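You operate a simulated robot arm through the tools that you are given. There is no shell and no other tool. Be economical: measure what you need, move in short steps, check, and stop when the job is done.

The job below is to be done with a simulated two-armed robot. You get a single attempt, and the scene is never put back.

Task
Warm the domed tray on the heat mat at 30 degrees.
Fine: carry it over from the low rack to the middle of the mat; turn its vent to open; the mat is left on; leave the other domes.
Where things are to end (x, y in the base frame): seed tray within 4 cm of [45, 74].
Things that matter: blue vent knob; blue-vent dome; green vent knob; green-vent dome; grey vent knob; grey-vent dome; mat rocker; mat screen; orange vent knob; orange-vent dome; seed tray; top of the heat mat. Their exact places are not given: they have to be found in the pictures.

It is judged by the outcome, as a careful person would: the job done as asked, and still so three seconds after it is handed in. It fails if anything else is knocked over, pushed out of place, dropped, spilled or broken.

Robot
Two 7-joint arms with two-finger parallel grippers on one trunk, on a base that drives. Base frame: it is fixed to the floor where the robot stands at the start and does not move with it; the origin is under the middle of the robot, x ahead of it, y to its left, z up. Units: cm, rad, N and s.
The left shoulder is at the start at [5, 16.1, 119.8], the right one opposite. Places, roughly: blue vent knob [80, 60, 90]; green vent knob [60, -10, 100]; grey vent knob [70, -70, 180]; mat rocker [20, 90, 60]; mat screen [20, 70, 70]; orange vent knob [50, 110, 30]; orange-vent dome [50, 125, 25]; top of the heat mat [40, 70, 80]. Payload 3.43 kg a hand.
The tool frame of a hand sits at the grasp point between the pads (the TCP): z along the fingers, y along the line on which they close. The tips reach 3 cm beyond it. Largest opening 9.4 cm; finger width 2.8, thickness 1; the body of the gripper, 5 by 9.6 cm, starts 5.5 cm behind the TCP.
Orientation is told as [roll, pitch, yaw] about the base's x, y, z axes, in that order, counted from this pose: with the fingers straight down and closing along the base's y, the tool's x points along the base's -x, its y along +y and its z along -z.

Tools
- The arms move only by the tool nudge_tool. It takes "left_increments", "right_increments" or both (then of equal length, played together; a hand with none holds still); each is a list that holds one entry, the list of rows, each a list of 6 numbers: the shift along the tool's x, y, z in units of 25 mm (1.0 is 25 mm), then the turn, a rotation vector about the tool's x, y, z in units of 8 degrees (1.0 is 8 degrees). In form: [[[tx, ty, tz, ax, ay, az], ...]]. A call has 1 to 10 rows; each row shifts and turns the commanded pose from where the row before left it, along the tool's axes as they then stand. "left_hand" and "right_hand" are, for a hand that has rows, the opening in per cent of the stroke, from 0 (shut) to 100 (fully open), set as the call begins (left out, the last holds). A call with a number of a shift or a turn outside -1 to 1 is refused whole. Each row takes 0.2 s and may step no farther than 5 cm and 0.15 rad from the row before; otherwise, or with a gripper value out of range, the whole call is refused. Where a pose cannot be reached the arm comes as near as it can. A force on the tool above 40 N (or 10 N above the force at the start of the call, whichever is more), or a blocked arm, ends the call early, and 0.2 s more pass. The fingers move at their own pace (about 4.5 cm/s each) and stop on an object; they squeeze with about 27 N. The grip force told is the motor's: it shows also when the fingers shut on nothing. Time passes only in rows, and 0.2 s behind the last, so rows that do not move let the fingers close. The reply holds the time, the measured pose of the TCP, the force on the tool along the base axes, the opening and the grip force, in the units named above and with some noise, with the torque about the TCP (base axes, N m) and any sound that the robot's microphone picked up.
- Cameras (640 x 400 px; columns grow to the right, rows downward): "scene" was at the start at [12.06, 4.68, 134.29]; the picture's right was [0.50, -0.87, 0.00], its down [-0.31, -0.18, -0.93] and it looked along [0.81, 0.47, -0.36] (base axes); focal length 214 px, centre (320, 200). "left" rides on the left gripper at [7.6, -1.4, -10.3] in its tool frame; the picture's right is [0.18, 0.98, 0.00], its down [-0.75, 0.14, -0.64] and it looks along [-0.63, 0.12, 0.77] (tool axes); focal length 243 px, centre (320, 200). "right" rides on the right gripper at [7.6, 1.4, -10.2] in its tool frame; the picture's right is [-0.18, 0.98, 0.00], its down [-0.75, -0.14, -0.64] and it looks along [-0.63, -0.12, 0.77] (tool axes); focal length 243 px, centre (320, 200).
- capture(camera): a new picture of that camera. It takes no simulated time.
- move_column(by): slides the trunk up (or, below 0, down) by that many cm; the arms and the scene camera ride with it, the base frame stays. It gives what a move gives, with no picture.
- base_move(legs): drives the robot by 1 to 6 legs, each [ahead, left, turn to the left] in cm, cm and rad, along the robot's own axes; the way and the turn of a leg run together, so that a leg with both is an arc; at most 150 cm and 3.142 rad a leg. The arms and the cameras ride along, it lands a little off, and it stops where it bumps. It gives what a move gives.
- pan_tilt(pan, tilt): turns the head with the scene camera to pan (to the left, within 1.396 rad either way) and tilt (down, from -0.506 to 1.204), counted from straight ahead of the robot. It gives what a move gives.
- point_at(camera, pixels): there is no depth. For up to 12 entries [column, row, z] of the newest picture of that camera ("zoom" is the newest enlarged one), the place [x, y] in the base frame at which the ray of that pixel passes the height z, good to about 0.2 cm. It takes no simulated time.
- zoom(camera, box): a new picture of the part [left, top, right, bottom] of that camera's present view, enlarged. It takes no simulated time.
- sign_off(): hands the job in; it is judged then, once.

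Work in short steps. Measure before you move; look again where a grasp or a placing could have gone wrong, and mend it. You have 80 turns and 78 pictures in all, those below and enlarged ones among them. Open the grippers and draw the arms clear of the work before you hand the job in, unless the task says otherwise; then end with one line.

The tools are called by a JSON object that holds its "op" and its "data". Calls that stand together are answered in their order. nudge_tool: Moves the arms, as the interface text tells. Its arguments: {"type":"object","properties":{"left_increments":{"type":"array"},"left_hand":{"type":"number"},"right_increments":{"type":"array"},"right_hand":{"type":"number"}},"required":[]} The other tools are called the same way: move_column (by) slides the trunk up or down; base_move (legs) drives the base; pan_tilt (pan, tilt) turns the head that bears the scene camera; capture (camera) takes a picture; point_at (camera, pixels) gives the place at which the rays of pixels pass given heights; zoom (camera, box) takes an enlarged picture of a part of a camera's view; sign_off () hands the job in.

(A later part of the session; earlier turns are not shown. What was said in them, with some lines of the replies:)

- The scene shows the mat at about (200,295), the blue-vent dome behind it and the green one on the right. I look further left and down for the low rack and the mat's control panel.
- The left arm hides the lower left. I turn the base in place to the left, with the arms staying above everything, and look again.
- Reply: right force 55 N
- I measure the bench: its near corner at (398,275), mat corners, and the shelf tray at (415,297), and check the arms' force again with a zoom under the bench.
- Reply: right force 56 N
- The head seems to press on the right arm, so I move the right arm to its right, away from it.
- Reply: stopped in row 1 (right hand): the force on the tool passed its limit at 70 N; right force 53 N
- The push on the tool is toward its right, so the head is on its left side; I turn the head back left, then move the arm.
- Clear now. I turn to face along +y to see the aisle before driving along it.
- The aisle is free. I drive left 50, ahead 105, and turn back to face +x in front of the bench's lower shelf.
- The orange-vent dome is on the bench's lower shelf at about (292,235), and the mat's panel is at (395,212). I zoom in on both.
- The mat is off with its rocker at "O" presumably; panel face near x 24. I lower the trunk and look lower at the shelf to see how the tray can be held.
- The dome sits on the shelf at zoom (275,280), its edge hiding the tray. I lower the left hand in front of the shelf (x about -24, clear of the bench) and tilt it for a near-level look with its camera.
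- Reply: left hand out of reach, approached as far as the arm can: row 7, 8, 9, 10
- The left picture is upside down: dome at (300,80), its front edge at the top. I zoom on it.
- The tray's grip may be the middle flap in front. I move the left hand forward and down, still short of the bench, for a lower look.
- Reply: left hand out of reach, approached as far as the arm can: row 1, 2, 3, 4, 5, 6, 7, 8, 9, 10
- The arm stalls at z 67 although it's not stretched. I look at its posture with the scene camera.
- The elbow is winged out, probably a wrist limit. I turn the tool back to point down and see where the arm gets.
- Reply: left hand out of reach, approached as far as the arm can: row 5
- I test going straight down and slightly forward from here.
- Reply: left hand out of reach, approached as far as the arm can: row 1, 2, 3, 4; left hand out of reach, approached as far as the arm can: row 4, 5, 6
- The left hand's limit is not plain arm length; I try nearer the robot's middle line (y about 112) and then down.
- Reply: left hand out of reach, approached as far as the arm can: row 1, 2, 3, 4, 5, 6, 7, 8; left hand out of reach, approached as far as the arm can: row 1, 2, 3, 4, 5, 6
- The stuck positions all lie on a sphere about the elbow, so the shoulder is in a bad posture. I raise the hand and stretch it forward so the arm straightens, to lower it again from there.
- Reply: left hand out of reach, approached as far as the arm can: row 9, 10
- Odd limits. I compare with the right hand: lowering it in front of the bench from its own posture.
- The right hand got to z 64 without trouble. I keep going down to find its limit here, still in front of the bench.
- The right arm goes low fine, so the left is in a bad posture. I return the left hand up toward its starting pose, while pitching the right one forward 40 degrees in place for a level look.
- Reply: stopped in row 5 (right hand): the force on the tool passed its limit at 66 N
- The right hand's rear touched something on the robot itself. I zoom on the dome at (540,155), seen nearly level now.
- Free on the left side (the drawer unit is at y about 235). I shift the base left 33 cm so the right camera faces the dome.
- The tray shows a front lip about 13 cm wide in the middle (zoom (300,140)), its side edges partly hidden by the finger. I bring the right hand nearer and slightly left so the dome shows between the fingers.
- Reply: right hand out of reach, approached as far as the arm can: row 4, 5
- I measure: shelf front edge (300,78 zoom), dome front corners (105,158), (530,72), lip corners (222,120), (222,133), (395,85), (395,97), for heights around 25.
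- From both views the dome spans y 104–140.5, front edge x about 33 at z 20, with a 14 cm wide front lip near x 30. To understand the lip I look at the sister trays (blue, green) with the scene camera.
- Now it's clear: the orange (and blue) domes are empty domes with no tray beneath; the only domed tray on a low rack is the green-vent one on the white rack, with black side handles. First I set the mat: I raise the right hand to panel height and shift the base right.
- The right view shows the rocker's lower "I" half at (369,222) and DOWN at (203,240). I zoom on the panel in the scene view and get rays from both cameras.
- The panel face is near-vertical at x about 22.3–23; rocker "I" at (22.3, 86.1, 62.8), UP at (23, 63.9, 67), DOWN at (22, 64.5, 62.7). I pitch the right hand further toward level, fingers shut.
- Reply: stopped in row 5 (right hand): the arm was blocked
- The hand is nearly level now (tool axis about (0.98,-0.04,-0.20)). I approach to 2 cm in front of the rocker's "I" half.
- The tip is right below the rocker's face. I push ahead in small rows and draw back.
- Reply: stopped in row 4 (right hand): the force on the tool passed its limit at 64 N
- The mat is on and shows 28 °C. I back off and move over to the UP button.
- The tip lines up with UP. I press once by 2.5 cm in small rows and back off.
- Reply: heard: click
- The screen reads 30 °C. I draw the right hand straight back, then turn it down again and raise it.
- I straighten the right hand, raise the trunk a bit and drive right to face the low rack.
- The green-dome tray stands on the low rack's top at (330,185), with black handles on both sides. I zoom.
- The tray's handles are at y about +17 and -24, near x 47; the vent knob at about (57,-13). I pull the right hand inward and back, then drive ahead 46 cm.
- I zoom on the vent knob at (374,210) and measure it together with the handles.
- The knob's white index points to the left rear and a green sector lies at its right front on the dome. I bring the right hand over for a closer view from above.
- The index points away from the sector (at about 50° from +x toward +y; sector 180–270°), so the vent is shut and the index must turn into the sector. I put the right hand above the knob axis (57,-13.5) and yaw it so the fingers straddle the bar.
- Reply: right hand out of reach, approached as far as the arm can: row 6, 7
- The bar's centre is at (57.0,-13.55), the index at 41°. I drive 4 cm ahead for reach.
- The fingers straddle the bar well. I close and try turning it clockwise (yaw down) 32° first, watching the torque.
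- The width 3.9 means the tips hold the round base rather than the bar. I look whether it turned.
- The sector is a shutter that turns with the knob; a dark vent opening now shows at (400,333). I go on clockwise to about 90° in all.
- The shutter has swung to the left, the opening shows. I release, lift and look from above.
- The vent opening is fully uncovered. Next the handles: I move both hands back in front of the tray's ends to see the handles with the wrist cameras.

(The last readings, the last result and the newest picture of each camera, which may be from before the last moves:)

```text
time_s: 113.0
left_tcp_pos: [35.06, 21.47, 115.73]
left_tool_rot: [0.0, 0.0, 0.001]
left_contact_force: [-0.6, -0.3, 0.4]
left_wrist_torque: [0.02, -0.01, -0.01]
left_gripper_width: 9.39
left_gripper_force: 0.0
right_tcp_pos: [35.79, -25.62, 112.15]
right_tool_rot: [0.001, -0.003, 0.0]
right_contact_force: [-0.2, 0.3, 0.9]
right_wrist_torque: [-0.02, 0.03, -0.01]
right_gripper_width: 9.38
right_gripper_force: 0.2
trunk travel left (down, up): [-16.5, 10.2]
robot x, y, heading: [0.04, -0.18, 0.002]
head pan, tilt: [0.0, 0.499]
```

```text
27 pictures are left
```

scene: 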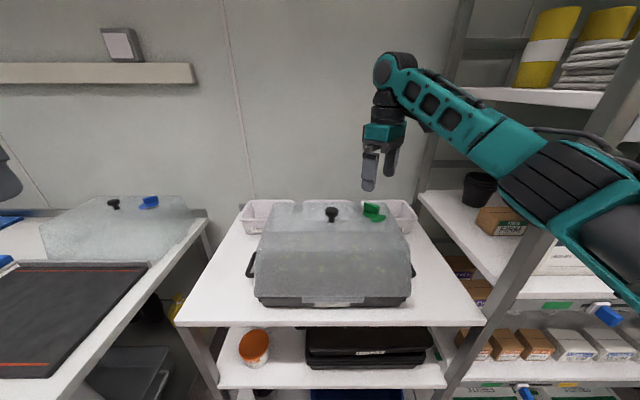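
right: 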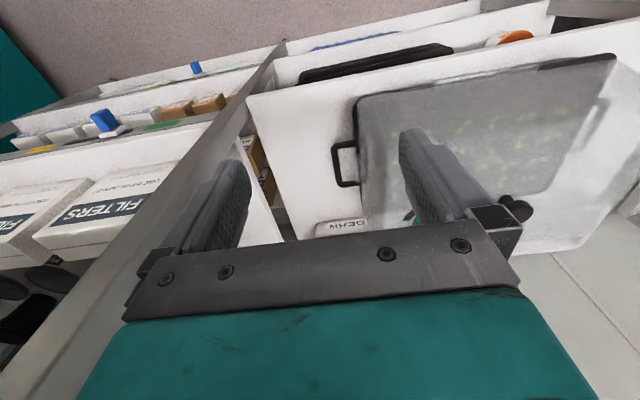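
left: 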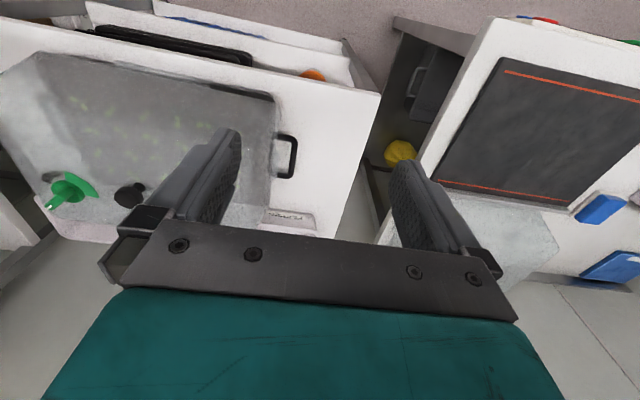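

I zoom on each handle: left one at (286,156), right one at (343,165).

{"op": "zoom", "data": {"camera": "left", "box": [245, 120, 325, 195]}}

{"op": "point_at", "data": {"camera": "left", "pixels": [[295, 140, 84], [293, 174, 84], [275, 137, 84], [275, 172, 84], [295, 157, 84], [295, 157, 88], [275, 100, 84], [330, 150, 79]]}}

{"op": "zoom", "data": {"camera": "right", "box": [315, 130, 395, 205]}}

{"op": "point_at", "data": {"camera": "right", "pixels": [[333, 148, 84], [338, 186, 84], [335, 166, 84], [335, 166, 88], [355, 143, 84], [359, 182, 84]]}}

```text
5.33 times, centred on (285, 158) of left
```

zoom: 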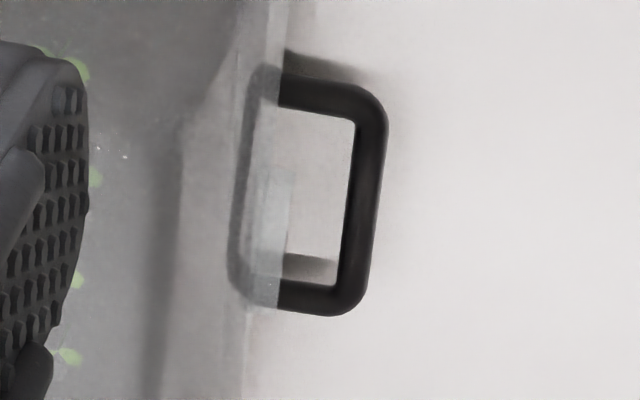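

```text
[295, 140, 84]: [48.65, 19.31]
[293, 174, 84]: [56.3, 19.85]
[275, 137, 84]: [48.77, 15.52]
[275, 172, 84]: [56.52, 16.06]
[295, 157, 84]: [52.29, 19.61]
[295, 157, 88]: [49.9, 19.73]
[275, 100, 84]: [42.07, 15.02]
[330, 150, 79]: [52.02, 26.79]
```

```text
5.33 times, centred on (355, 168) of right
```

zoom: 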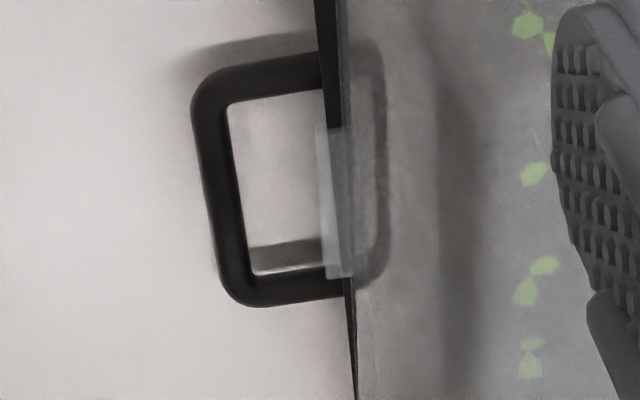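

```text
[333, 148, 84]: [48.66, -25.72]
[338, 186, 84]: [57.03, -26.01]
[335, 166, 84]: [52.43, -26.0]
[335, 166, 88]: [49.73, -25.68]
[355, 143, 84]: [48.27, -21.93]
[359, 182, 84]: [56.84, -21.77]
```

Handle bars: left at y 19.3, right at y -25.7, x 49–57, z about 83.3, with about 2.6 cm gap to the dome edge. Before lowering the right arm beside the tall rack, I check the clearance there.

{"op": "pan_tilt", "data": {"pan": -0.5, "tilt": 0.6}}

{"op": "capture", "data": {"camera": "scene"}}

```text
time_s: 113.9
left_tcp_pos: [35.03, 21.51, 115.79]
left_tool_rot: [-0.004, 0.0, -0.003]
left_contact_force: [-0.6, 0.1, 0.6]
left_wrist_torque: [-0.01, 0.0, 0.03]
left_gripper_width: 9.4
left_gripper_force: 0.0
right_tcp_pos: [35.92, -25.68, 112.15]
right_tool_rot: [0.0, -0.003, -0.001]
right_contact_force: [-0.3, -0.3, 0.1]
right_wrist_torque: [0.04, 0.01, -0.01]
right_gripper_width: 9.4
right_gripper_force: 0.0
trunk travel left (down, up): [-16.5, 10.2]
robot x, y, heading: [-0.39, -0.41, -0.003]
head pan, tilt: [-0.499, 0.6]
```

```text
24 pictures are left
```

scene: 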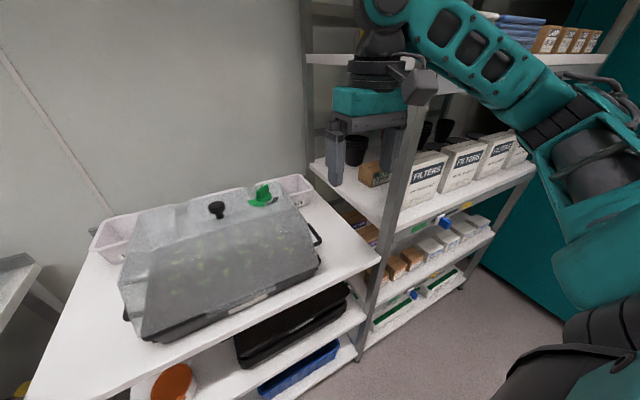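

The tall rack's front post is close to where the right forearm would go. I measure the post, the shelf, and the gap between the dome's rear and the troughs behind.

{"op": "point_at", "data": {"camera": "scene", "pixels": [[381, 258, 79], [384, 228, 90], [384, 228, 95], [365, 340, 40], [310, 163, 90], [300, 178, 84]]}}

{"op": "zoom", "data": {"camera": "left", "box": [230, 170, 340, 240]}}

```text
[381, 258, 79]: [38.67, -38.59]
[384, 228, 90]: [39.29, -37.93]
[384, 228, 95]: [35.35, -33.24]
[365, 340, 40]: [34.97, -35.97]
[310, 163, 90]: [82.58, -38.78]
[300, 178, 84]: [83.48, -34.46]
```

```text
5.71 times, centred on (285, 205) of left
```

zoom: 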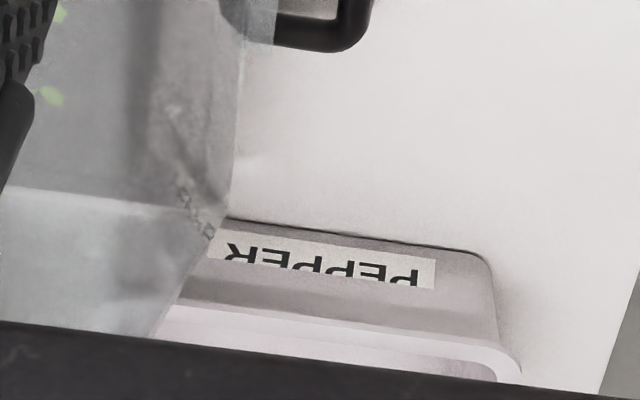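

{"op": "point_at", "data": {"camera": "zoom", "pixels": [[300, 228, 79], [230, 217, 79], [228, 150, 84], [225, 210, 84], [280, 50, 83.3]]}}

```text
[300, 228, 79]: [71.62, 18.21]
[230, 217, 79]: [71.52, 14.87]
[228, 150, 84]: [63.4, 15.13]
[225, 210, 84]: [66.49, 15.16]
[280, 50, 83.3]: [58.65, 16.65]
```

The troughs leave 5 cm behind, but the post at (37,-38) is too close for the right arm. So I'll first slide the tray 9 cm left on the rack by its left handle (moving the base). I lower the trunk 10 cm and bring the left hand over its handle, tilted 16° outward.

{"op": "move_column", "data": {"by": -10}}

{"op": "nudge_tool", "data": {"left_increments": [[[-0.898, 0.12, 0.345, 0, 0, 0], [-0.898, 0.12, 0.345, 0, 0, 0], [-0.898, 0.12, 0.345, 0, 0, 0], [-0.898, 0.12, 0.345, 0, 0, 0], [-0.898, 0.12, 0.345, 0, 0, 0], [-0.898, 0.12, 0.345, 0, 0, 0], [-0.898, 0.12, 0.345, 0, 0, 0], [-0.898, 0.12, 0.345, 0, 0, 0], [0, 0, 0, 1, 0, 0], [0, 0, 0, 1, 0, 0]]], "left_hand": 32}}

{"op": "capture", "data": {"camera": "left"}}

```text
time_s: 115.2
left_tcp_pos: [35.09, 21.56, 105.84]
left_tool_rot: [-0.002, -0.001, 0.0]
left_contact_force: [-0.1, -1.2, 0.1]
left_wrist_torque: [0.0, -0.01, -0.02]
left_gripper_width: 9.38
left_gripper_force: 0.1
right_tcp_pos: [35.9, -25.62, 102.26]
right_tool_rot: [0.001, -0.005, -0.002]
right_contact_force: [0.3, 0.1, -1.2]
right_wrist_torque: [-0.01, -0.03, -0.01]
right_gripper_width: 9.37
right_gripper_force: 0.1
trunk travel left (down, up): [-6.5, 20.2]
robot x, y, heading: [-0.15, 0.08, -0.003]
head pan, tilt: [-0.499, 0.6]
```

```text
time_s: 117.4
left_tcp_pos: [53.1, 23.86, 98.97]
left_tool_rot: [-0.282, 0.0, 0.0]
left_contact_force: [0.0, -0.1, 0.2]
left_wrist_torque: [0.0, 0.02, -0.01]
left_gripper_width: 3.0
left_gripper_force: 0.0
right_tcp_pos: [35.84, -25.62, 102.27]
right_tool_rot: [0.0, -0.004, 0.001]
right_contact_force: [-0.3, -0.7, 1.1]
right_wrist_torque: [-0.02, 0.0, 0.0]
right_gripper_width: 9.41
right_gripper_force: 0.1
trunk travel left (down, up): [-6.5, 20.2]
robot x, y, heading: [-0.19, 0.1, -0.002]
head pan, tilt: [-0.499, 0.6]
```

```text
22 pictures are left
```

left: 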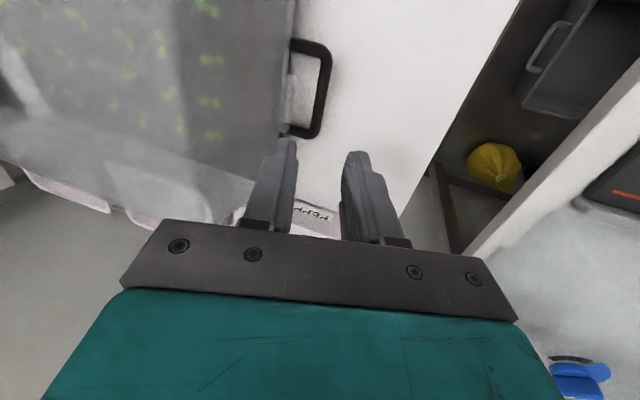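

The bar is seen at (320,88), lined up between the fingertips (290 and 350). I check its place from this nearer view.

{"op": "point_at", "data": {"camera": "left", "pixels": [[325, 60, 83.3], [317, 122, 83.3], [322, 88, 83.3], [322, 88, 82], [322, 88, 85], [290, 88, 83.3]]}}

```text
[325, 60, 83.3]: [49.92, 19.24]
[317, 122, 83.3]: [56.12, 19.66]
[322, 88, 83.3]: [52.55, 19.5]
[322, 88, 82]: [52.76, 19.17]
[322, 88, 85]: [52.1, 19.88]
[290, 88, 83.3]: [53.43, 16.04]
```

{"op": "nudge_tool", "data": {"left_increments": [[[0, 0, 0.9, 0, 0, 0], [0, 0, 0.9, 0, 0, 0], [0, 0, 0.9, 0, 0, 0], [0, 0, 0.9, 0, 0, 0], [0, 0, 0.9, 0, 0, 0], [0, 0, 0.8, 0, 0, 0], [0, 0, 0.8, 0, 0, 0]]]}}

{"op": "capture", "data": {"camera": "left"}}

```text
time_s: 119.0
left_tcp_pos: [53.11, 19.55, 84.27]
left_tool_rot: [-0.282, 0.0, 0.001]
left_contact_force: [0.6, -0.1, -0.4]
left_wrist_torque: [0.0, 0.0, 0.03]
left_gripper_width: 2.99
left_gripper_force: 0.0
right_tcp_pos: [35.79, -25.63, 102.2]
right_tool_rot: [-0.001, -0.005, -0.001]
right_contact_force: [-0.1, 1.0, -0.9]
right_wrist_torque: [0.0, 0.0, 0.02]
right_gripper_width: 9.39
right_gripper_force: 0.0
trunk travel left (down, up): [-6.5, 20.2]
robot x, y, heading: [-0.07, -0.04, -0.002]
head pan, tilt: [-0.499, 0.6]
```

```text
21 pictures are left
```

left: 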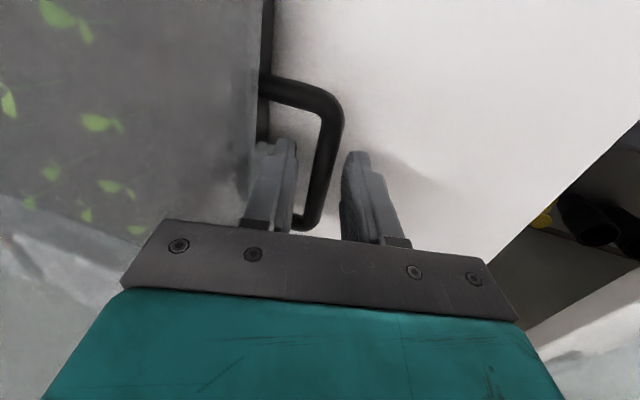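

The bar lies between the fingers, no contact force. I close the left hand.

{"op": "nudge_tool", "data": {"left_increments": [[[0, 0, 0.1, 0, 0, 0], [0, 0, 0, 0, 0, 0], [0, 0, 0, 0, 0, 0], [0, 0, 0, 0, 0, 0]]], "left_hand": 0}}

```text
time_s: 120.0
left_tcp_pos: [53.02, 19.72, 84.04]
left_tool_rot: [-0.282, -0.001, 0.002]
left_contact_force: [0.1, 3.6, -0.3]
left_wrist_torque: [0.12, -0.31, 0.11]
left_gripper_width: 1.23
left_gripper_force: 27.3
right_tcp_pos: [35.81, -25.56, 102.32]
right_tool_rot: [0.001, -0.002, -0.002]
right_contact_force: [-0.7, 0.4, 0.2]
right_wrist_torque: [0.0, -0.03, 0.01]
right_gripper_width: 9.41
right_gripper_force: 0.0
trunk travel left (down, up): [-6.5, 20.2]
robot x, y, heading: [-0.36, -0.16, 0.002]
head pan, tilt: [-0.499, 0.6]
```

The bar is held (1.23 cm). I drive the base 9 cm left, sliding the tray along the rack.

{"op": "base_move", "data": {"legs": [[0, 9, 0]]}}

{"op": "capture", "data": {"camera": "right"}}

```text
time_s: 121.5
left_tcp_pos: [53.04, 28.73, 84.07]
left_tool_rot: [-0.278, 0.0, 0.003]
left_contact_force: [2.3, 3.3, -0.7]
left_wrist_torque: [0.07, 0.88, -0.27]
left_gripper_width: 1.26
left_gripper_force: 27.3
right_tcp_pos: [35.84, -16.69, 102.25]
right_tool_rot: [0.001, -0.004, -0.002]
right_contact_force: [0.6, 0.0, -0.4]
right_wrist_torque: [-0.02, 0.02, 0.01]
right_gripper_width: 9.41
right_gripper_force: 0.1
trunk travel left (down, up): [-6.5, 20.2]
robot x, y, heading: [-0.35, 8.56, -0.002]
head pan, tilt: [-0.499, 0.6]
```

```text
20 pictures are left
```

right: 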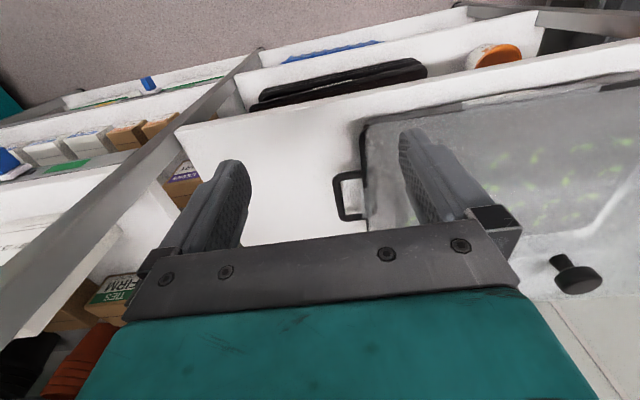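

The tray slid along; right handle bar now at about (338,195). I measure it, then bring the right hand to its pre-grasp.

{"op": "point_at", "data": {"camera": "right", "pixels": [[335, 178, 83], [342, 217, 83], [338, 197, 83]]}}

{"op": "nudge_tool", "data": {"right_increments": [[[-0.858, -0.225, 0.17, 0, 0, 0], [-0.858, -0.225, 0.17, 0, 0, 0], [-0.858, -0.225, 0.17, 0, 0, 0], [-0.858, -0.225, 0.17, 0, 0, 0], [-0.858, -0.225, 0.17, 0, 0, 0], [-0.858, -0.225, 0.17, 0, 0, 0], [-0.858, -0.225, 0.17, 0, 0, 0], [-0.858, -0.225, 0.17, 0, 0, 0], [0, 0, 0, -1, 0, 0], [0, 0, 0, -1, 0, 0]]], "right_hand": 32}}

{"op": "capture", "data": {"camera": "right"}}

```text
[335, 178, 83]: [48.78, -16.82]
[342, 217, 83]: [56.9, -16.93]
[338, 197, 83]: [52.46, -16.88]
```

```text
time_s: 123.7
left_tcp_pos: [53.17, 28.69, 84.04]
left_tool_rot: [-0.279, 0.001, 0.002]
left_contact_force: [-0.3, 1.9, 0.3]
left_wrist_torque: [0.16, 0.13, -0.17]
left_gripper_width: 1.28
left_gripper_force: 27.3
right_tcp_pos: [52.99, -21.26, 98.96]
right_tool_rot: [0.282, -0.004, -0.003]
right_contact_force: [-0.3, 0.0, 0.1]
right_wrist_torque: [0.0, 0.0, -0.03]
right_gripper_width: 2.99
right_gripper_force: 0.1
trunk travel left (down, up): [-6.5, 20.2]
robot x, y, heading: [0.1, 8.52, -0.005]
head pan, tilt: [-0.499, 0.6]
```

```text
19 pictures are left
```

right: 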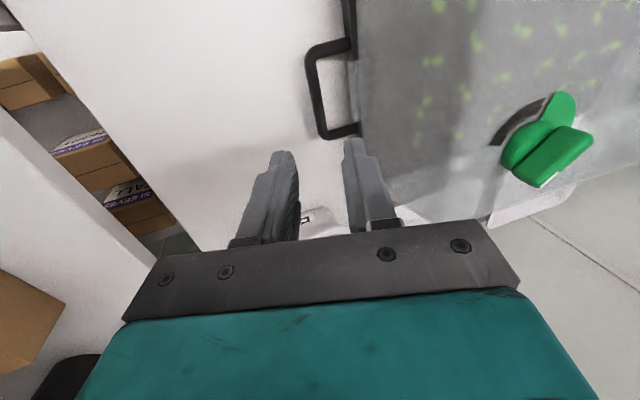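

{"op": "point_at", "data": {"camera": "right", "pixels": [[316, 93, 83], [312, 65, 83], [321, 122, 83]]}}

```text
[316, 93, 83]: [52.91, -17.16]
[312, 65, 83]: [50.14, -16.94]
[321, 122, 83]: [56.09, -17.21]
```

The bar is at (53,-17.0). I descend along the tool axis.

{"op": "nudge_tool", "data": {"right_increments": [[[0, -0.1, 0.9, 0, 0, 0], [0, 0, 0.9, 0, 0, 0], [0, 0, 0.9, 0, 0, 0], [0, 0, 0.9, 0, 0, 0], [0, 0, 0.9, 0, 0, 0], [0, 0, 0.85, 0, 0, 0], [0, 0, 0.85, 0, 0, 0]]]}}

{"op": "capture", "data": {"camera": "right"}}

```text
time_s: 125.3
left_tcp_pos: [53.05, 28.67, 84.09]
left_tool_rot: [-0.279, 0.001, 0.001]
left_contact_force: [-0.8, 2.4, 0.8]
left_wrist_torque: [0.08, -0.03, -0.13]
left_gripper_width: 1.27
left_gripper_force: 26.8
right_tcp_pos: [53.02, -17.25, 83.88]
right_tool_rot: [0.28, -0.007, -0.002]
right_contact_force: [0.5, 0.1, 0.7]
right_wrist_torque: [0.0, -0.01, -0.01]
right_gripper_width: 3.0
right_gripper_force: 0.0
trunk travel left (down, up): [-6.5, 20.2]
robot x, y, heading: [-0.32, 8.89, 0.0]
head pan, tilt: [-0.499, 0.6]
```

```text
18 pictures are left
```

right: 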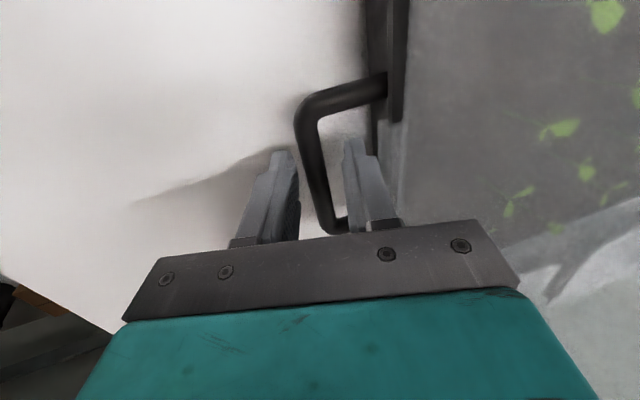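

The bar is between the right fingers. I close the right hand, then lift with the trunk by 2 cm as a test.

{"op": "nudge_tool", "data": {"right_increments": [[[0, 0, 0, 0, 0, 0], [0, 0, 0, 0, 0, 0], [0, 0, 0, 0, 0, 0], [0, 0, 0, 0, 0, 0]]], "right_hand": 0}}

{"op": "move_column", "data": {"by": 2}}

{"op": "pan_tilt", "data": {"pan": 0.0, "tilt": 0.6}}

{"op": "capture", "data": {"camera": "scene"}}

```text
time_s: 126.3
left_tcp_pos: [53.03, 28.68, 84.05]
left_tool_rot: [-0.278, 0.001, 0.001]
left_contact_force: [-1.5, 11.0, 2.2]
left_wrist_torque: [0.19, 0.28, -0.34]
left_gripper_width: 1.26
left_gripper_force: 27.4
right_tcp_pos: [53.02, -17.46, 83.87]
right_tool_rot: [0.278, -0.001, -0.005]
right_contact_force: [0.0, -15.2, 0.6]
right_wrist_torque: [-0.4, -0.59, -0.05]
right_gripper_width: 1.28
right_gripper_force: 27.1
trunk travel left (down, up): [-6.5, 20.2]
robot x, y, heading: [-0.27, 8.56, 0.001]
head pan, tilt: [-0.499, 0.6]
```

```text
time_s: 126.9
left_tcp_pos: [53.2, 28.71, 85.9]
left_tool_rot: [-0.275, 0.002, 0.001]
left_contact_force: [-1.0, 17.5, -5.7]
left_wrist_torque: [0.46, -0.15, -0.24]
left_gripper_width: 1.27
left_gripper_force: 26.9
right_tcp_pos: [52.95, -17.27, 85.92]
right_tool_rot: [0.277, -0.002, -0.002]
right_contact_force: [-0.1, -16.7, -5.8]
right_wrist_torque: [-0.36, 0.3, 0.19]
right_gripper_width: 1.27
right_gripper_force: 26.5
trunk travel left (down, up): [-8.5, 18.2]
robot x, y, heading: [-0.13, 8.46, 0.001]
head pan, tilt: [-0.499, 0.6]
```

```text
time_s: 127.9
left_tcp_pos: [53.18, 28.67, 85.84]
left_tool_rot: [-0.276, 0.0, 0.002]
left_contact_force: [0.7, 18.4, -6.6]
left_wrist_torque: [0.41, -0.26, -0.12]
left_gripper_width: 1.27
left_gripper_force: 26.9
right_tcp_pos: [53.05, -17.38, 85.87]
right_tool_rot: [0.278, -0.001, -0.004]
right_contact_force: [0.0, -19.9, -5.7]
right_wrist_torque: [-0.4, 0.36, 0.21]
right_gripper_width: 1.28
right_gripper_force: 26.8
trunk travel left (down, up): [-8.5, 18.2]
robot x, y, heading: [0.04, 8.63, 0.001]
head pan, tilt: [0.0, 0.6]
```

```text
17 pictures are left
```

scene: 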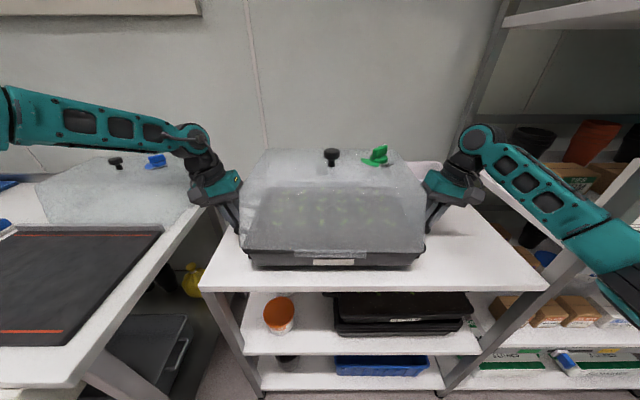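

The tray hangs level between both hands, about 6 N each. I lift 9 cm more and back away 30 cm.

{"op": "move_column", "data": {"by": 9}}

{"op": "base_move", "data": {"legs": [[-30, 0, 0]]}}

{"op": "base_move", "data": {"legs": [[0, 68.3, 0]]}}

{"op": "capture", "data": {"camera": "scene"}}

```text
time_s: 129.1
left_tcp_pos: [53.09, 28.8, 94.83]
left_tool_rot: [-0.275, 0.002, 0.004]
left_contact_force: [0.9, 19.2, -5.5]
left_wrist_torque: [0.42, -0.34, -0.06]
left_gripper_width: 1.27
left_gripper_force: 27.2
right_tcp_pos: [53.09, -17.46, 94.89]
right_tool_rot: [0.277, -0.002, -0.005]
right_contact_force: [-0.8, -19.9, -5.8]
right_wrist_torque: [-0.44, 0.46, 0.26]
right_gripper_width: 1.27
right_gripper_force: 27.0
trunk travel left (down, up): [-17.5, 9.2]
robot x, y, heading: [-0.48, 8.65, 0.003]
head pan, tilt: [0.0, 0.6]
```

```text
time_s: 131.2
left_tcp_pos: [23.71, 28.72, 94.85]
left_tool_rot: [-0.277, -0.001, -0.002]
left_contact_force: [0.1, 19.7, -6.7]
left_wrist_torque: [0.38, 0.0, -0.14]
left_gripper_width: 1.28
left_gripper_force: 27.2
right_tcp_pos: [23.43, -17.4, 94.99]
right_tool_rot: [0.278, -0.003, -0.009]
right_contact_force: [-0.6, -20.2, -7.2]
right_wrist_torque: [-0.42, 0.17, 0.17]
right_gripper_width: 1.28
right_gripper_force: 26.9
trunk travel left (down, up): [-17.5, 9.2]
robot x, y, heading: [-29.72, 8.64, -0.009]
head pan, tilt: [0.0, 0.6]
```

```text
time_s: 137.6
left_tcp_pos: [23.83, 97.62, 94.91]
left_tool_rot: [-0.277, 0.003, 0.001]
left_contact_force: [-0.4, 1.8, -5.9]
left_wrist_torque: [0.05, 0.06, -0.13]
left_gripper_width: 1.26
left_gripper_force: 26.5
right_tcp_pos: [23.82, 51.46, 94.89]
right_tool_rot: [0.277, -0.004, -0.006]
right_contact_force: [-0.1, -1.2, -6.4]
right_wrist_torque: [-0.11, 0.03, 0.13]
right_gripper_width: 1.27
right_gripper_force: 26.8
trunk travel left (down, up): [-17.5, 9.2]
robot x, y, heading: [-29.21, 77.11, -0.003]
head pan, tilt: [0.0, 0.6]
```

```text
16 pictures are left
```

scene: 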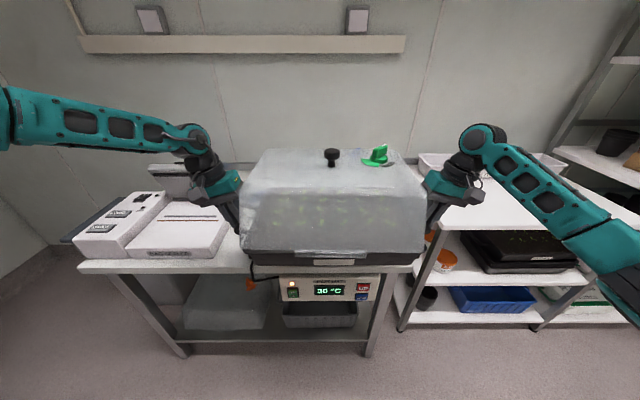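

The tray is over the aisle in front of the mat, centred at y 74.5. The mat works out to x 28–59, y 53–96, z 77, so I aim for x 43.8. I drive 13 cm first and check clearances.

{"op": "base_move", "data": {"legs": [[13, -0.3, 0]]}}

{"op": "pan_tilt", "data": {"pan": 0.35, "tilt": 0.6}}

{"op": "capture", "data": {"camera": "scene"}}

```text
time_s: 138.9
left_tcp_pos: [36.97, 97.25, 94.77]
left_tool_rot: [-0.275, 0.002, -0.003]
left_contact_force: [0.8, -1.2, -5.8]
left_wrist_torque: [0.02, 0.06, -0.14]
left_gripper_width: 1.26
left_gripper_force: 27.0
right_tcp_pos: [36.76, 51.07, 94.82]
right_tool_rot: [0.276, -0.001, -0.006]
right_contact_force: [0.2, 1.2, -6.0]
right_wrist_torque: [-0.01, 0.11, 0.2]
right_gripper_width: 1.3
right_gripper_force: 26.8
trunk travel left (down, up): [-17.5, 9.2]
robot x, y, heading: [-16.74, 77.36, -0.001]
head pan, tilt: [0.0, 0.6]
```

```text
time_s: 139.8
left_tcp_pos: [37.05, 97.1, 94.84]
left_tool_rot: [-0.275, 0.002, -0.002]
left_contact_force: [-0.3, -0.5, -5.9]
left_wrist_torque: [0.02, 0.04, -0.14]
left_gripper_width: 1.26
left_gripper_force: 26.7
right_tcp_pos: [36.87, 51.16, 94.9]
right_tool_rot: [0.275, -0.001, -0.004]
right_contact_force: [1.3, 0.1, -6.3]
right_wrist_torque: [-0.03, 0.07, 0.15]
right_gripper_width: 1.3
right_gripper_force: 26.6
trunk travel left (down, up): [-17.5, 9.2]
robot x, y, heading: [-16.25, 77.3, -0.002]
head pan, tilt: [0.351, 0.6]
```

```text
15 pictures are left
```

scene: 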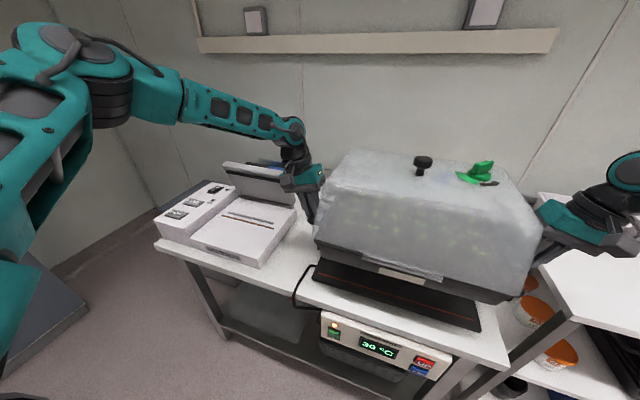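

The left wrist comes near the sealer's lid at (290,190). I measure the sealer's right side and the sponge before going further.

{"op": "point_at", "data": {"camera": "scene", "pixels": [[262, 265, 83], [296, 222, 83], [296, 206, 90], [296, 206, 85], [290, 183, 97], [290, 183, 92]]}}

{"op": "zoom", "data": {"camera": "scene", "box": [210, 110, 370, 280]}}

```text
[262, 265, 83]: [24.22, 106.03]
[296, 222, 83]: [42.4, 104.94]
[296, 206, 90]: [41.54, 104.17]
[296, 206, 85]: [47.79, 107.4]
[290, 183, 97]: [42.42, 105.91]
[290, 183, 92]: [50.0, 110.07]
```

```text
2.35 times, centred on (290, 195) of scene
```

zoom: 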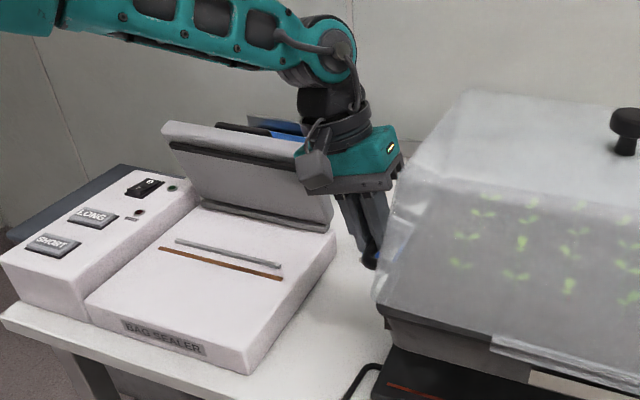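

The sealer's right side is at y about 106, close to the left hand. I place the tray slightly right: drive 6.4 ahead and 1.8 right, for a centre near (43.4, 72.3).

{"op": "base_move", "data": {"legs": [[0, -1.8, 0], [6.4, 0, 0]]}}

{"op": "zoom", "data": {"camera": "scene", "box": [210, 110, 370, 280]}}

```text
time_s: 141.2
left_tcp_pos: [43.46, 95.36, 94.75]
left_tool_rot: [-0.274, 0.004, -0.003]
left_contact_force: [1.2, -0.4, -6.3]
left_wrist_torque: [0.01, 0.07, -0.12]
left_gripper_width: 1.27
left_gripper_force: 26.9
right_tcp_pos: [43.08, 49.24, 94.95]
right_tool_rot: [0.275, -0.002, -0.006]
right_contact_force: [0.7, 0.9, -7.0]
right_wrist_torque: [-0.02, 0.09, 0.13]
right_gripper_width: 1.26
right_gripper_force: 26.9
trunk travel left (down, up): [-17.5, 9.2]
robot x, y, heading: [-9.97, 75.29, -0.007]
head pan, tilt: [0.351, 0.6]
```

```text
2.35 times, centred on (290, 195) of scene
```

zoom: 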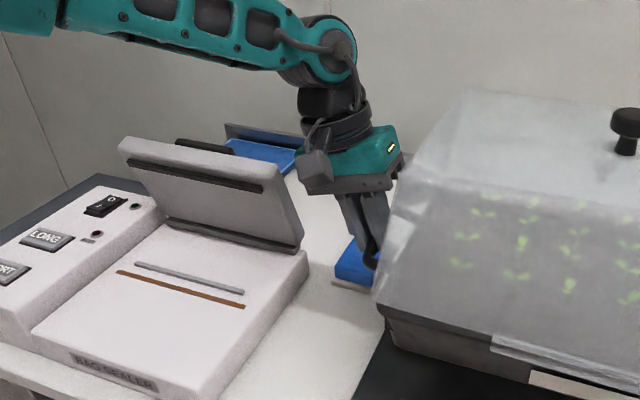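

The sealer now has room, but the blue sponge at zoom (355,265) is near the left fingers. I measure it.

{"op": "point_at", "data": {"camera": "zoom", "pixels": [[335, 283, 78], [375, 292, 78], [350, 240, 80], [335, 268, 80], [398, 335, 78], [370, 285, 80]]}}

```text
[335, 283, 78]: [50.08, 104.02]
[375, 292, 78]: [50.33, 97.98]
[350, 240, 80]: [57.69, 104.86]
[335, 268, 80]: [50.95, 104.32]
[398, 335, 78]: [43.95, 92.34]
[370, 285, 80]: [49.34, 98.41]
```

The sponge starts at x 49.5, clear of the hand. I lower the tray with the trunk: 9 cm, then small steps watching the vertical force.

{"op": "move_column", "data": {"by": -9}}

{"op": "move_column", "data": {"by": -1}}

{"op": "zoom", "data": {"camera": "scene", "box": [280, 130, 580, 330]}}

```text
time_s: 142.4
left_tcp_pos: [43.29, 95.24, 85.96]
left_tool_rot: [-0.274, 0.0, -0.002]
left_contact_force: [0.4, -0.9, -7.5]
left_wrist_torque: [0.06, 0.03, -0.1]
left_gripper_width: 1.27
left_gripper_force: 26.6
right_tcp_pos: [43.08, 49.16, 85.89]
right_tool_rot: [0.276, -0.003, -0.007]
right_contact_force: [-0.4, 1.4, -6.2]
right_wrist_torque: [-0.01, 0.08, 0.14]
right_gripper_width: 1.27
right_gripper_force: 27.4
trunk travel left (down, up): [-8.5, 18.2]
robot x, y, heading: [-10.46, 75.13, -0.008]
head pan, tilt: [0.351, 0.6]
```

```text
time_s: 143.0
left_tcp_pos: [43.32, 95.34, 84.9]
left_tool_rot: [-0.273, 0.002, -0.002]
left_contact_force: [0.2, -0.8, -5.8]
left_wrist_torque: [0.04, 0.04, -0.13]
left_gripper_width: 1.29
left_gripper_force: 26.8
right_tcp_pos: [43.07, 49.19, 84.94]
right_tool_rot: [0.276, -0.003, -0.008]
right_contact_force: [-0.8, -0.1, -6.0]
right_wrist_torque: [-0.06, 0.06, 0.16]
right_gripper_width: 1.28
right_gripper_force: 26.9
trunk travel left (down, up): [-7.5, 19.2]
robot x, y, heading: [-10.07, 75.57, -0.002]
head pan, tilt: [0.351, 0.6]
```

```text
2.00 times, centred on (430, 230) of scene
```

zoom: 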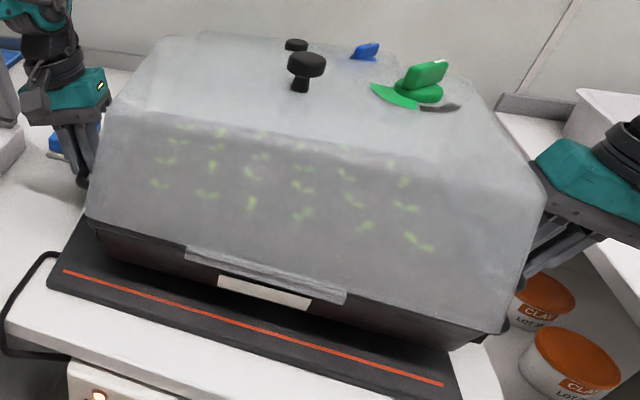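

Still hanging (−6 N each). I lower further in half-centimetre steps.

{"op": "move_column", "data": {"by": -0.7}}

{"op": "move_column", "data": {"by": -0.5}}

{"op": "move_column", "data": {"by": -0.5}}

```text
time_s: 143.6
left_tcp_pos: [43.26, 95.37, 84.18]
left_tool_rot: [-0.274, 0.002, -0.001]
left_contact_force: [0.1, -0.8, -6.4]
left_wrist_torque: [0.01, 0.06, -0.09]
left_gripper_width: 1.28
left_gripper_force: 27.1
right_tcp_pos: [43.0, 49.2, 84.16]
right_tool_rot: [0.275, -0.003, -0.006]
right_contact_force: [0.9, 0.4, -6.6]
right_wrist_torque: [-0.02, 0.02, 0.17]
right_gripper_width: 1.27
right_gripper_force: 26.8
trunk travel left (down, up): [-6.8, 19.9]
robot x, y, heading: [-10.34, 75.52, -0.005]
head pan, tilt: [0.351, 0.6]
```

```text
time_s: 144.1
left_tcp_pos: [43.28, 95.33, 83.7]
left_tool_rot: [-0.274, 0.002, -0.001]
left_contact_force: [-0.5, -0.8, -6.3]
left_wrist_torque: [0.0, 0.07, -0.09]
left_gripper_width: 1.27
left_gripper_force: 27.0
right_tcp_pos: [43.16, 49.22, 83.76]
right_tool_rot: [0.275, -0.002, -0.006]
right_contact_force: [-0.3, 0.8, -5.7]
right_wrist_torque: [-0.02, 0.03, 0.13]
right_gripper_width: 1.28
right_gripper_force: 26.9
trunk travel left (down, up): [-6.3, 20.4]
robot x, y, heading: [-10.05, 75.35, -0.004]
head pan, tilt: [0.351, 0.6]
```

```text
time_s: 144.7
left_tcp_pos: [43.3, 95.32, 83.17]
left_tool_rot: [-0.274, 0.003, -0.002]
left_contact_force: [0.4, -0.7, -5.9]
left_wrist_torque: [0.05, 0.05, -0.11]
left_gripper_width: 1.28
left_gripper_force: 27.4
right_tcp_pos: [42.94, 49.33, 83.18]
right_tool_rot: [0.277, -0.001, -0.005]
right_contact_force: [0.2, 1.0, -5.3]
right_wrist_torque: [-0.01, 0.08, 0.14]
right_gripper_width: 1.27
right_gripper_force: 27.6
trunk travel left (down, up): [-5.8, 20.9]
robot x, y, heading: [-10.05, 75.64, -0.006]
head pan, tilt: [0.351, 0.6]
```

{"op": "move_column", "data": {"by": -0.4}}

{"op": "move_column", "data": {"by": -0.4}}

{"op": "zoom", "data": {"camera": "scene", "box": [280, 130, 580, 330]}}

```text
time_s: 145.2
left_tcp_pos: [43.36, 95.39, 82.77]
left_tool_rot: [-0.275, 0.002, -0.002]
left_contact_force: [0.9, -0.7, -5.6]
left_wrist_torque: [0.02, 0.11, -0.09]
left_gripper_width: 1.25
left_gripper_force: 27.1
right_tcp_pos: [43.1, 49.27, 82.78]
right_tool_rot: [0.277, -0.001, -0.006]
right_contact_force: [-0.8, 0.6, -5.7]
right_wrist_torque: [-0.04, 0.03, 0.15]
right_gripper_width: 1.29
right_gripper_force: 26.8
trunk travel left (down, up): [-5.4, 21.3]
robot x, y, heading: [-10.37, 75.38, -0.006]
head pan, tilt: [0.351, 0.6]
```

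```text
time_s: 145.7
left_tcp_pos: [43.13, 95.38, 82.47]
left_tool_rot: [-0.276, -0.001, 0.0]
left_contact_force: [-0.6, 0.0, -1.0]
left_wrist_torque: [-0.02, 0.02, -0.09]
left_gripper_width: 1.26
left_gripper_force: 26.9
right_tcp_pos: [43.15, 49.11, 82.42]
right_tool_rot: [0.276, -0.004, -0.007]
right_contact_force: [0.7, 0.8, -5.7]
right_wrist_torque: [-0.04, -0.47, 0.02]
right_gripper_width: 1.28
right_gripper_force: 27.0
trunk travel left (down, up): [-5.0, 21.7]
robot x, y, heading: [-9.92, 75.56, -0.01]
head pan, tilt: [0.351, 0.6]
```

```text
2.00 times, centred on (430, 230) of scene
```

zoom: 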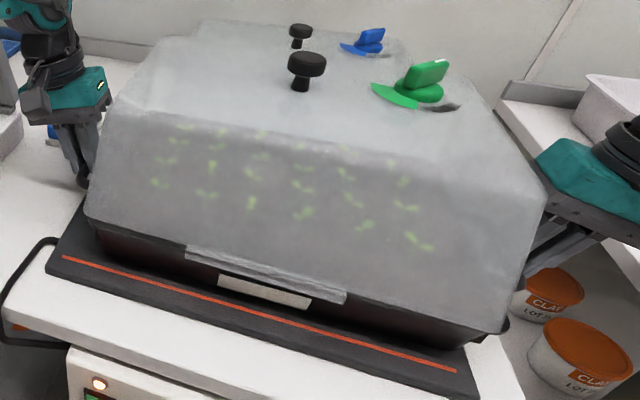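

Contact: the left side is resting (−1 N), the right still carries. One more small step.

{"op": "move_column", "data": {"by": -0.3}}

```text
time_s: 146.2
left_tcp_pos: [43.27, 95.24, 82.35]
left_tool_rot: [-0.277, -0.002, -0.001]
left_contact_force: [-4.9, 4.7, 17.7]
left_wrist_torque: [0.0, 0.4, -0.3]
left_gripper_width: 1.27
left_gripper_force: 27.1
right_tcp_pos: [43.13, 49.26, 82.4]
right_tool_rot: [0.277, -0.007, -0.007]
right_contact_force: [6.5, -1.7, 1.0]
right_wrist_torque: [-0.03, 0.63, 0.24]
right_gripper_width: 1.27
right_gripper_force: 27.2
trunk travel left (down, up): [-4.7, 22.0]
robot x, y, heading: [-10.1, 75.65, -0.004]
head pan, tilt: [0.351, 0.6]
```

It rests on the mat. I open both hands slightly and withdraw along the fingers.

{"op": "nudge_tool", "data": {"left_increments": [[[0, 0, 0, 0, 0, 0], [0, 0, 0, 0, 0, 0], [0, 0, 0, 0, 0, 0], [0, 0, -0.5, 0, 0, 0], [0, 0, -0.8, 0, 0, 0], [0, -0.2, -0.9, 0, 0, 0], [0, -0.2, -0.9, 0, 0, 0], [0, -0.2, -0.9, 0, 0, 0], [0, -0.2, -0.9, 0, 0, 0]]], "left_hand": 32, "right_increments": [[[0, 0, 0, 0, 0, 0], [0, 0, 0, 0, 0, 0], [0, 0, 0, 0, 0, 0], [0, 0, -0.5, 0, 0, 0], [0, 0, -0.8, 0, 0, 0], [0, 0.2, -0.9, 0, 0, 0], [0, 0.2, -0.9, 0, 0, 0], [0, 0.2, -0.9, 0, 0, 0], [0, 0.2, -0.9, 0, 0, 0]]], "right_hand": 32}}

{"op": "capture", "data": {"camera": "scene"}}

```text
time_s: 148.2
left_tcp_pos: [43.01, 96.73, 94.46]
left_tool_rot: [-0.275, 0.001, -0.002]
left_contact_force: [-0.6, -0.4, -1.1]
left_wrist_torque: [0.03, -0.01, 0.01]
left_gripper_width: 3.01
left_gripper_force: 0.1
right_tcp_pos: [43.05, 47.89, 94.58]
right_tool_rot: [0.277, -0.005, -0.004]
right_contact_force: [0.4, -0.7, -0.3]
right_wrist_torque: [-0.03, 0.0, 0.01]
right_gripper_width: 3.02
right_gripper_force: 0.2
trunk travel left (down, up): [-4.7, 22.0]
robot x, y, heading: [-9.76, 75.22, -0.002]
head pan, tilt: [0.351, 0.6]
```

```text
10 pictures are left
```

scene: 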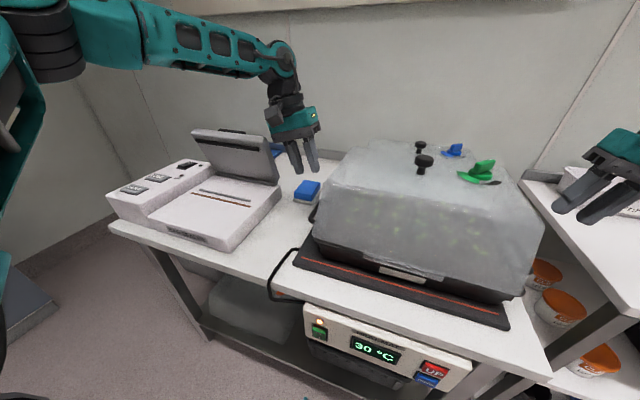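

Released cleanly. I raise the trunk and back away, then check the whole scene.

{"op": "move_column", "data": {"by": 16}}

{"op": "base_move", "data": {"legs": [[-40, 0, 0]]}}

{"op": "pan_tilt", "data": {"pan": 0.0, "tilt": 0.6}}

{"op": "capture", "data": {"camera": "scene"}}

{"op": "zoom", "data": {"camera": "scene", "box": [240, 110, 400, 230]}}

```text
time_s: 150.1
left_tcp_pos: [43.16, 96.68, 110.37]
left_tool_rot: [-0.27, 0.003, -0.001]
left_contact_force: [0.1, -0.5, 0.6]
left_wrist_torque: [0.01, 0.02, 0.0]
left_gripper_width: 2.99
left_gripper_force: 0.1
right_tcp_pos: [43.07, 47.89, 110.5]
right_tool_rot: [0.277, -0.002, -0.007]
right_contact_force: [0.2, 1.0, 0.3]
right_wrist_torque: [0.02, 0.0, 0.01]
right_gripper_width: 3.0
right_gripper_force: 0.1
trunk travel left (down, up): [-20.7, 6.0]
robot x, y, heading: [-10.22, 75.57, -0.005]
head pan, tilt: [0.351, 0.6]
```

```text
time_s: 152.6
left_tcp_pos: [3.12, 97.01, 110.47]
left_tool_rot: [-0.273, -0.002, -0.001]
left_contact_force: [-1.1, -0.1, 0.7]
left_wrist_torque: [0.02, -0.04, 0.0]
left_gripper_width: 3.02
left_gripper_force: 0.0
right_tcp_pos: [3.04, 48.01, 110.67]
right_tool_rot: [0.274, -0.002, -0.006]
right_contact_force: [0.5, 0.5, 0.5]
right_wrist_torque: [0.0, -0.01, 0.02]
right_gripper_width: 2.99
right_gripper_force: 0.1
trunk travel left (down, up): [-20.7, 6.0]
robot x, y, heading: [-49.84, 75.3, -0.003]
head pan, tilt: [0.351, 0.6]
```

```text
time_s: 153.4
left_tcp_pos: [3.33, 96.99, 110.3]
left_tool_rot: [-0.275, 0.003, 0.001]
left_contact_force: [0.8, 0.2, -0.4]
left_wrist_torque: [0.01, 0.02, 0.03]
left_gripper_width: 3.02
left_gripper_force: 0.1
right_tcp_pos: [3.09, 48.19, 110.51]
right_tool_rot: [0.274, -0.004, -0.007]
right_contact_force: [-0.3, 0.0, 0.4]
right_wrist_torque: [-0.02, 0.01, -0.01]
right_gripper_width: 2.99
right_gripper_force: 0.1
trunk travel left (down, up): [-20.7, 6.0]
robot x, y, heading: [-50.09, 75.85, -0.002]
head pan, tilt: [0.0, 0.6]
```

```text
9 pictures are left
```

scene: 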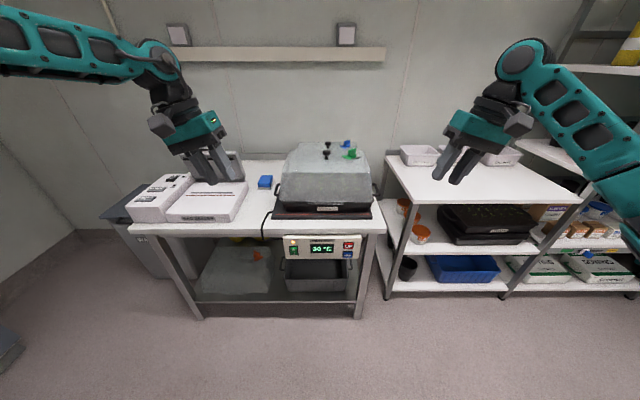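

```text
3.33 times, centred on (320, 170) of scene
```

zoom: 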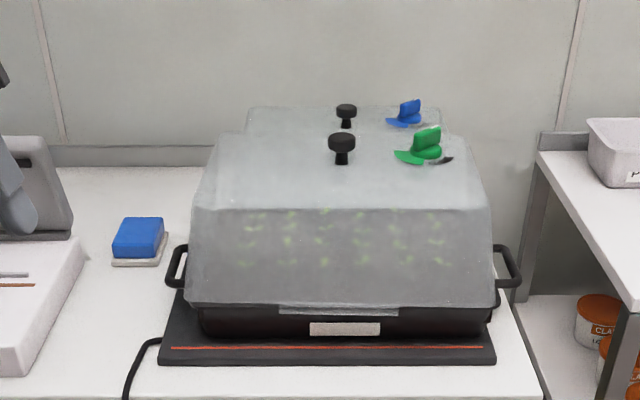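

The tray sits on the mat, vent shutter off its opening, 30 °C showing. I check the position via its handles.

{"op": "point_at", "data": {"camera": "zoom", "pixels": [[172, 270, 81], [517, 270, 81], [172, 284, 81], [518, 284, 81], [184, 250, 81], [505, 250, 81], [345, 337, 77], [160, 362, 77], [496, 362, 77]]}}

{"op": "zoom", "data": {"camera": "scene", "box": [280, 230, 360, 270]}}

{"op": "zoom", "data": {"camera": "scene", "box": [325, 130, 375, 165]}}

```text
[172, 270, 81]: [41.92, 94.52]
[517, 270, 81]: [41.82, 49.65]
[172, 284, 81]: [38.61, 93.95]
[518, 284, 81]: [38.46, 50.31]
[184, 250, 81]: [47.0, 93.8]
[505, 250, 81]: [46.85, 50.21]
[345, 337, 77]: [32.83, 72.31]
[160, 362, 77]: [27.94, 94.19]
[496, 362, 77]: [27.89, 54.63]
```

```text
8.00 times, centred on (320, 250) of scene
```

zoom: 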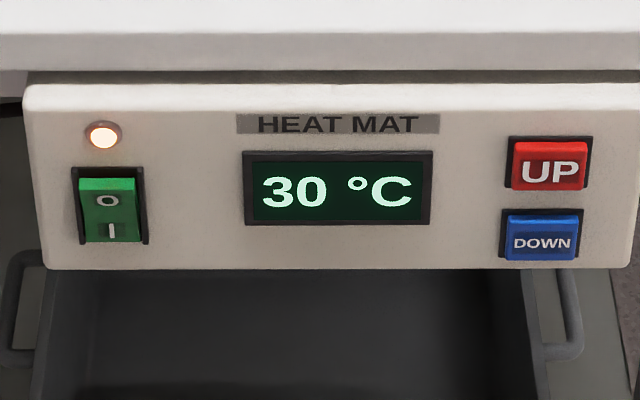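

```text
11.43 times, centred on (350, 148) of scene
5 turns are left
```

zoom: 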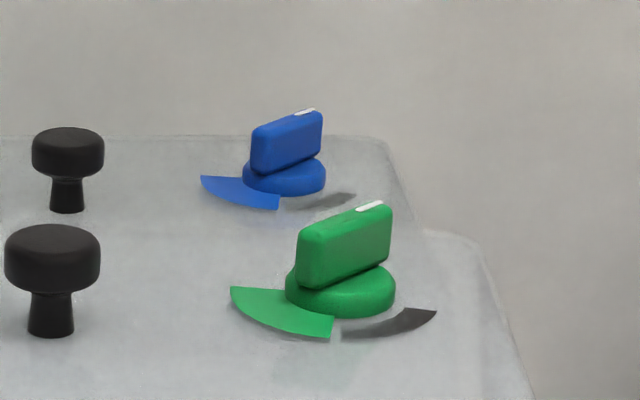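

The tray's centre is about (43, 72.1), within 3 cm of the goal; vent open, mat on at 30 °C. I open both grippers fully, clear of the work.

{"op": "nudge_tool", "data": {"left_increments": [[[0, 0, 0, 0, 0, 0], [0, 0, 0, 0, 0, 0], [0, 0, 0, 0, 0, 0], [0, 0, 0, 0, 0, 0]]], "left_hand": 100, "right_increments": [[[0, 0, 0, 0, 0, 0], [0, 0, 0, 0, 0, 0], [0, 0, 0, 0, 0, 0], [0, 0, 0, 0, 0, 0]]], "right_hand": 100}}

```text
time_s: 154.4
left_tcp_pos: [3.31, 96.91, 110.27]
left_tool_rot: [-0.274, 0.0, 0.001]
left_contact_force: [0.5, -0.2, 0.3]
left_wrist_torque: [0.02, -0.03, 0.01]
left_gripper_width: 9.41
left_gripper_force: 0.1
right_tcp_pos: [3.12, 48.1, 110.55]
right_tool_rot: [0.276, -0.005, -0.006]
right_contact_force: [0.5, 0.0, -0.1]
right_wrist_torque: [-0.01, -0.01, 0.0]
right_gripper_width: 9.4
right_gripper_force: 0.0
trunk travel left (down, up): [-20.7, 6.0]
robot x, y, heading: [-49.79, 75.61, -0.009]
head pan, tilt: [0.0, 0.6]
4 turns are left
```

All done; handing in.

{"op": "sign_off", "data": {}}

```text
The job is handed in.
```

The green-vent domed tray is on the heat mat with its vent open, and the mat is on at 30 °C. The tray's centre measured about [43, 72], roughly 3 cm from the target, and the other domes were not handled.
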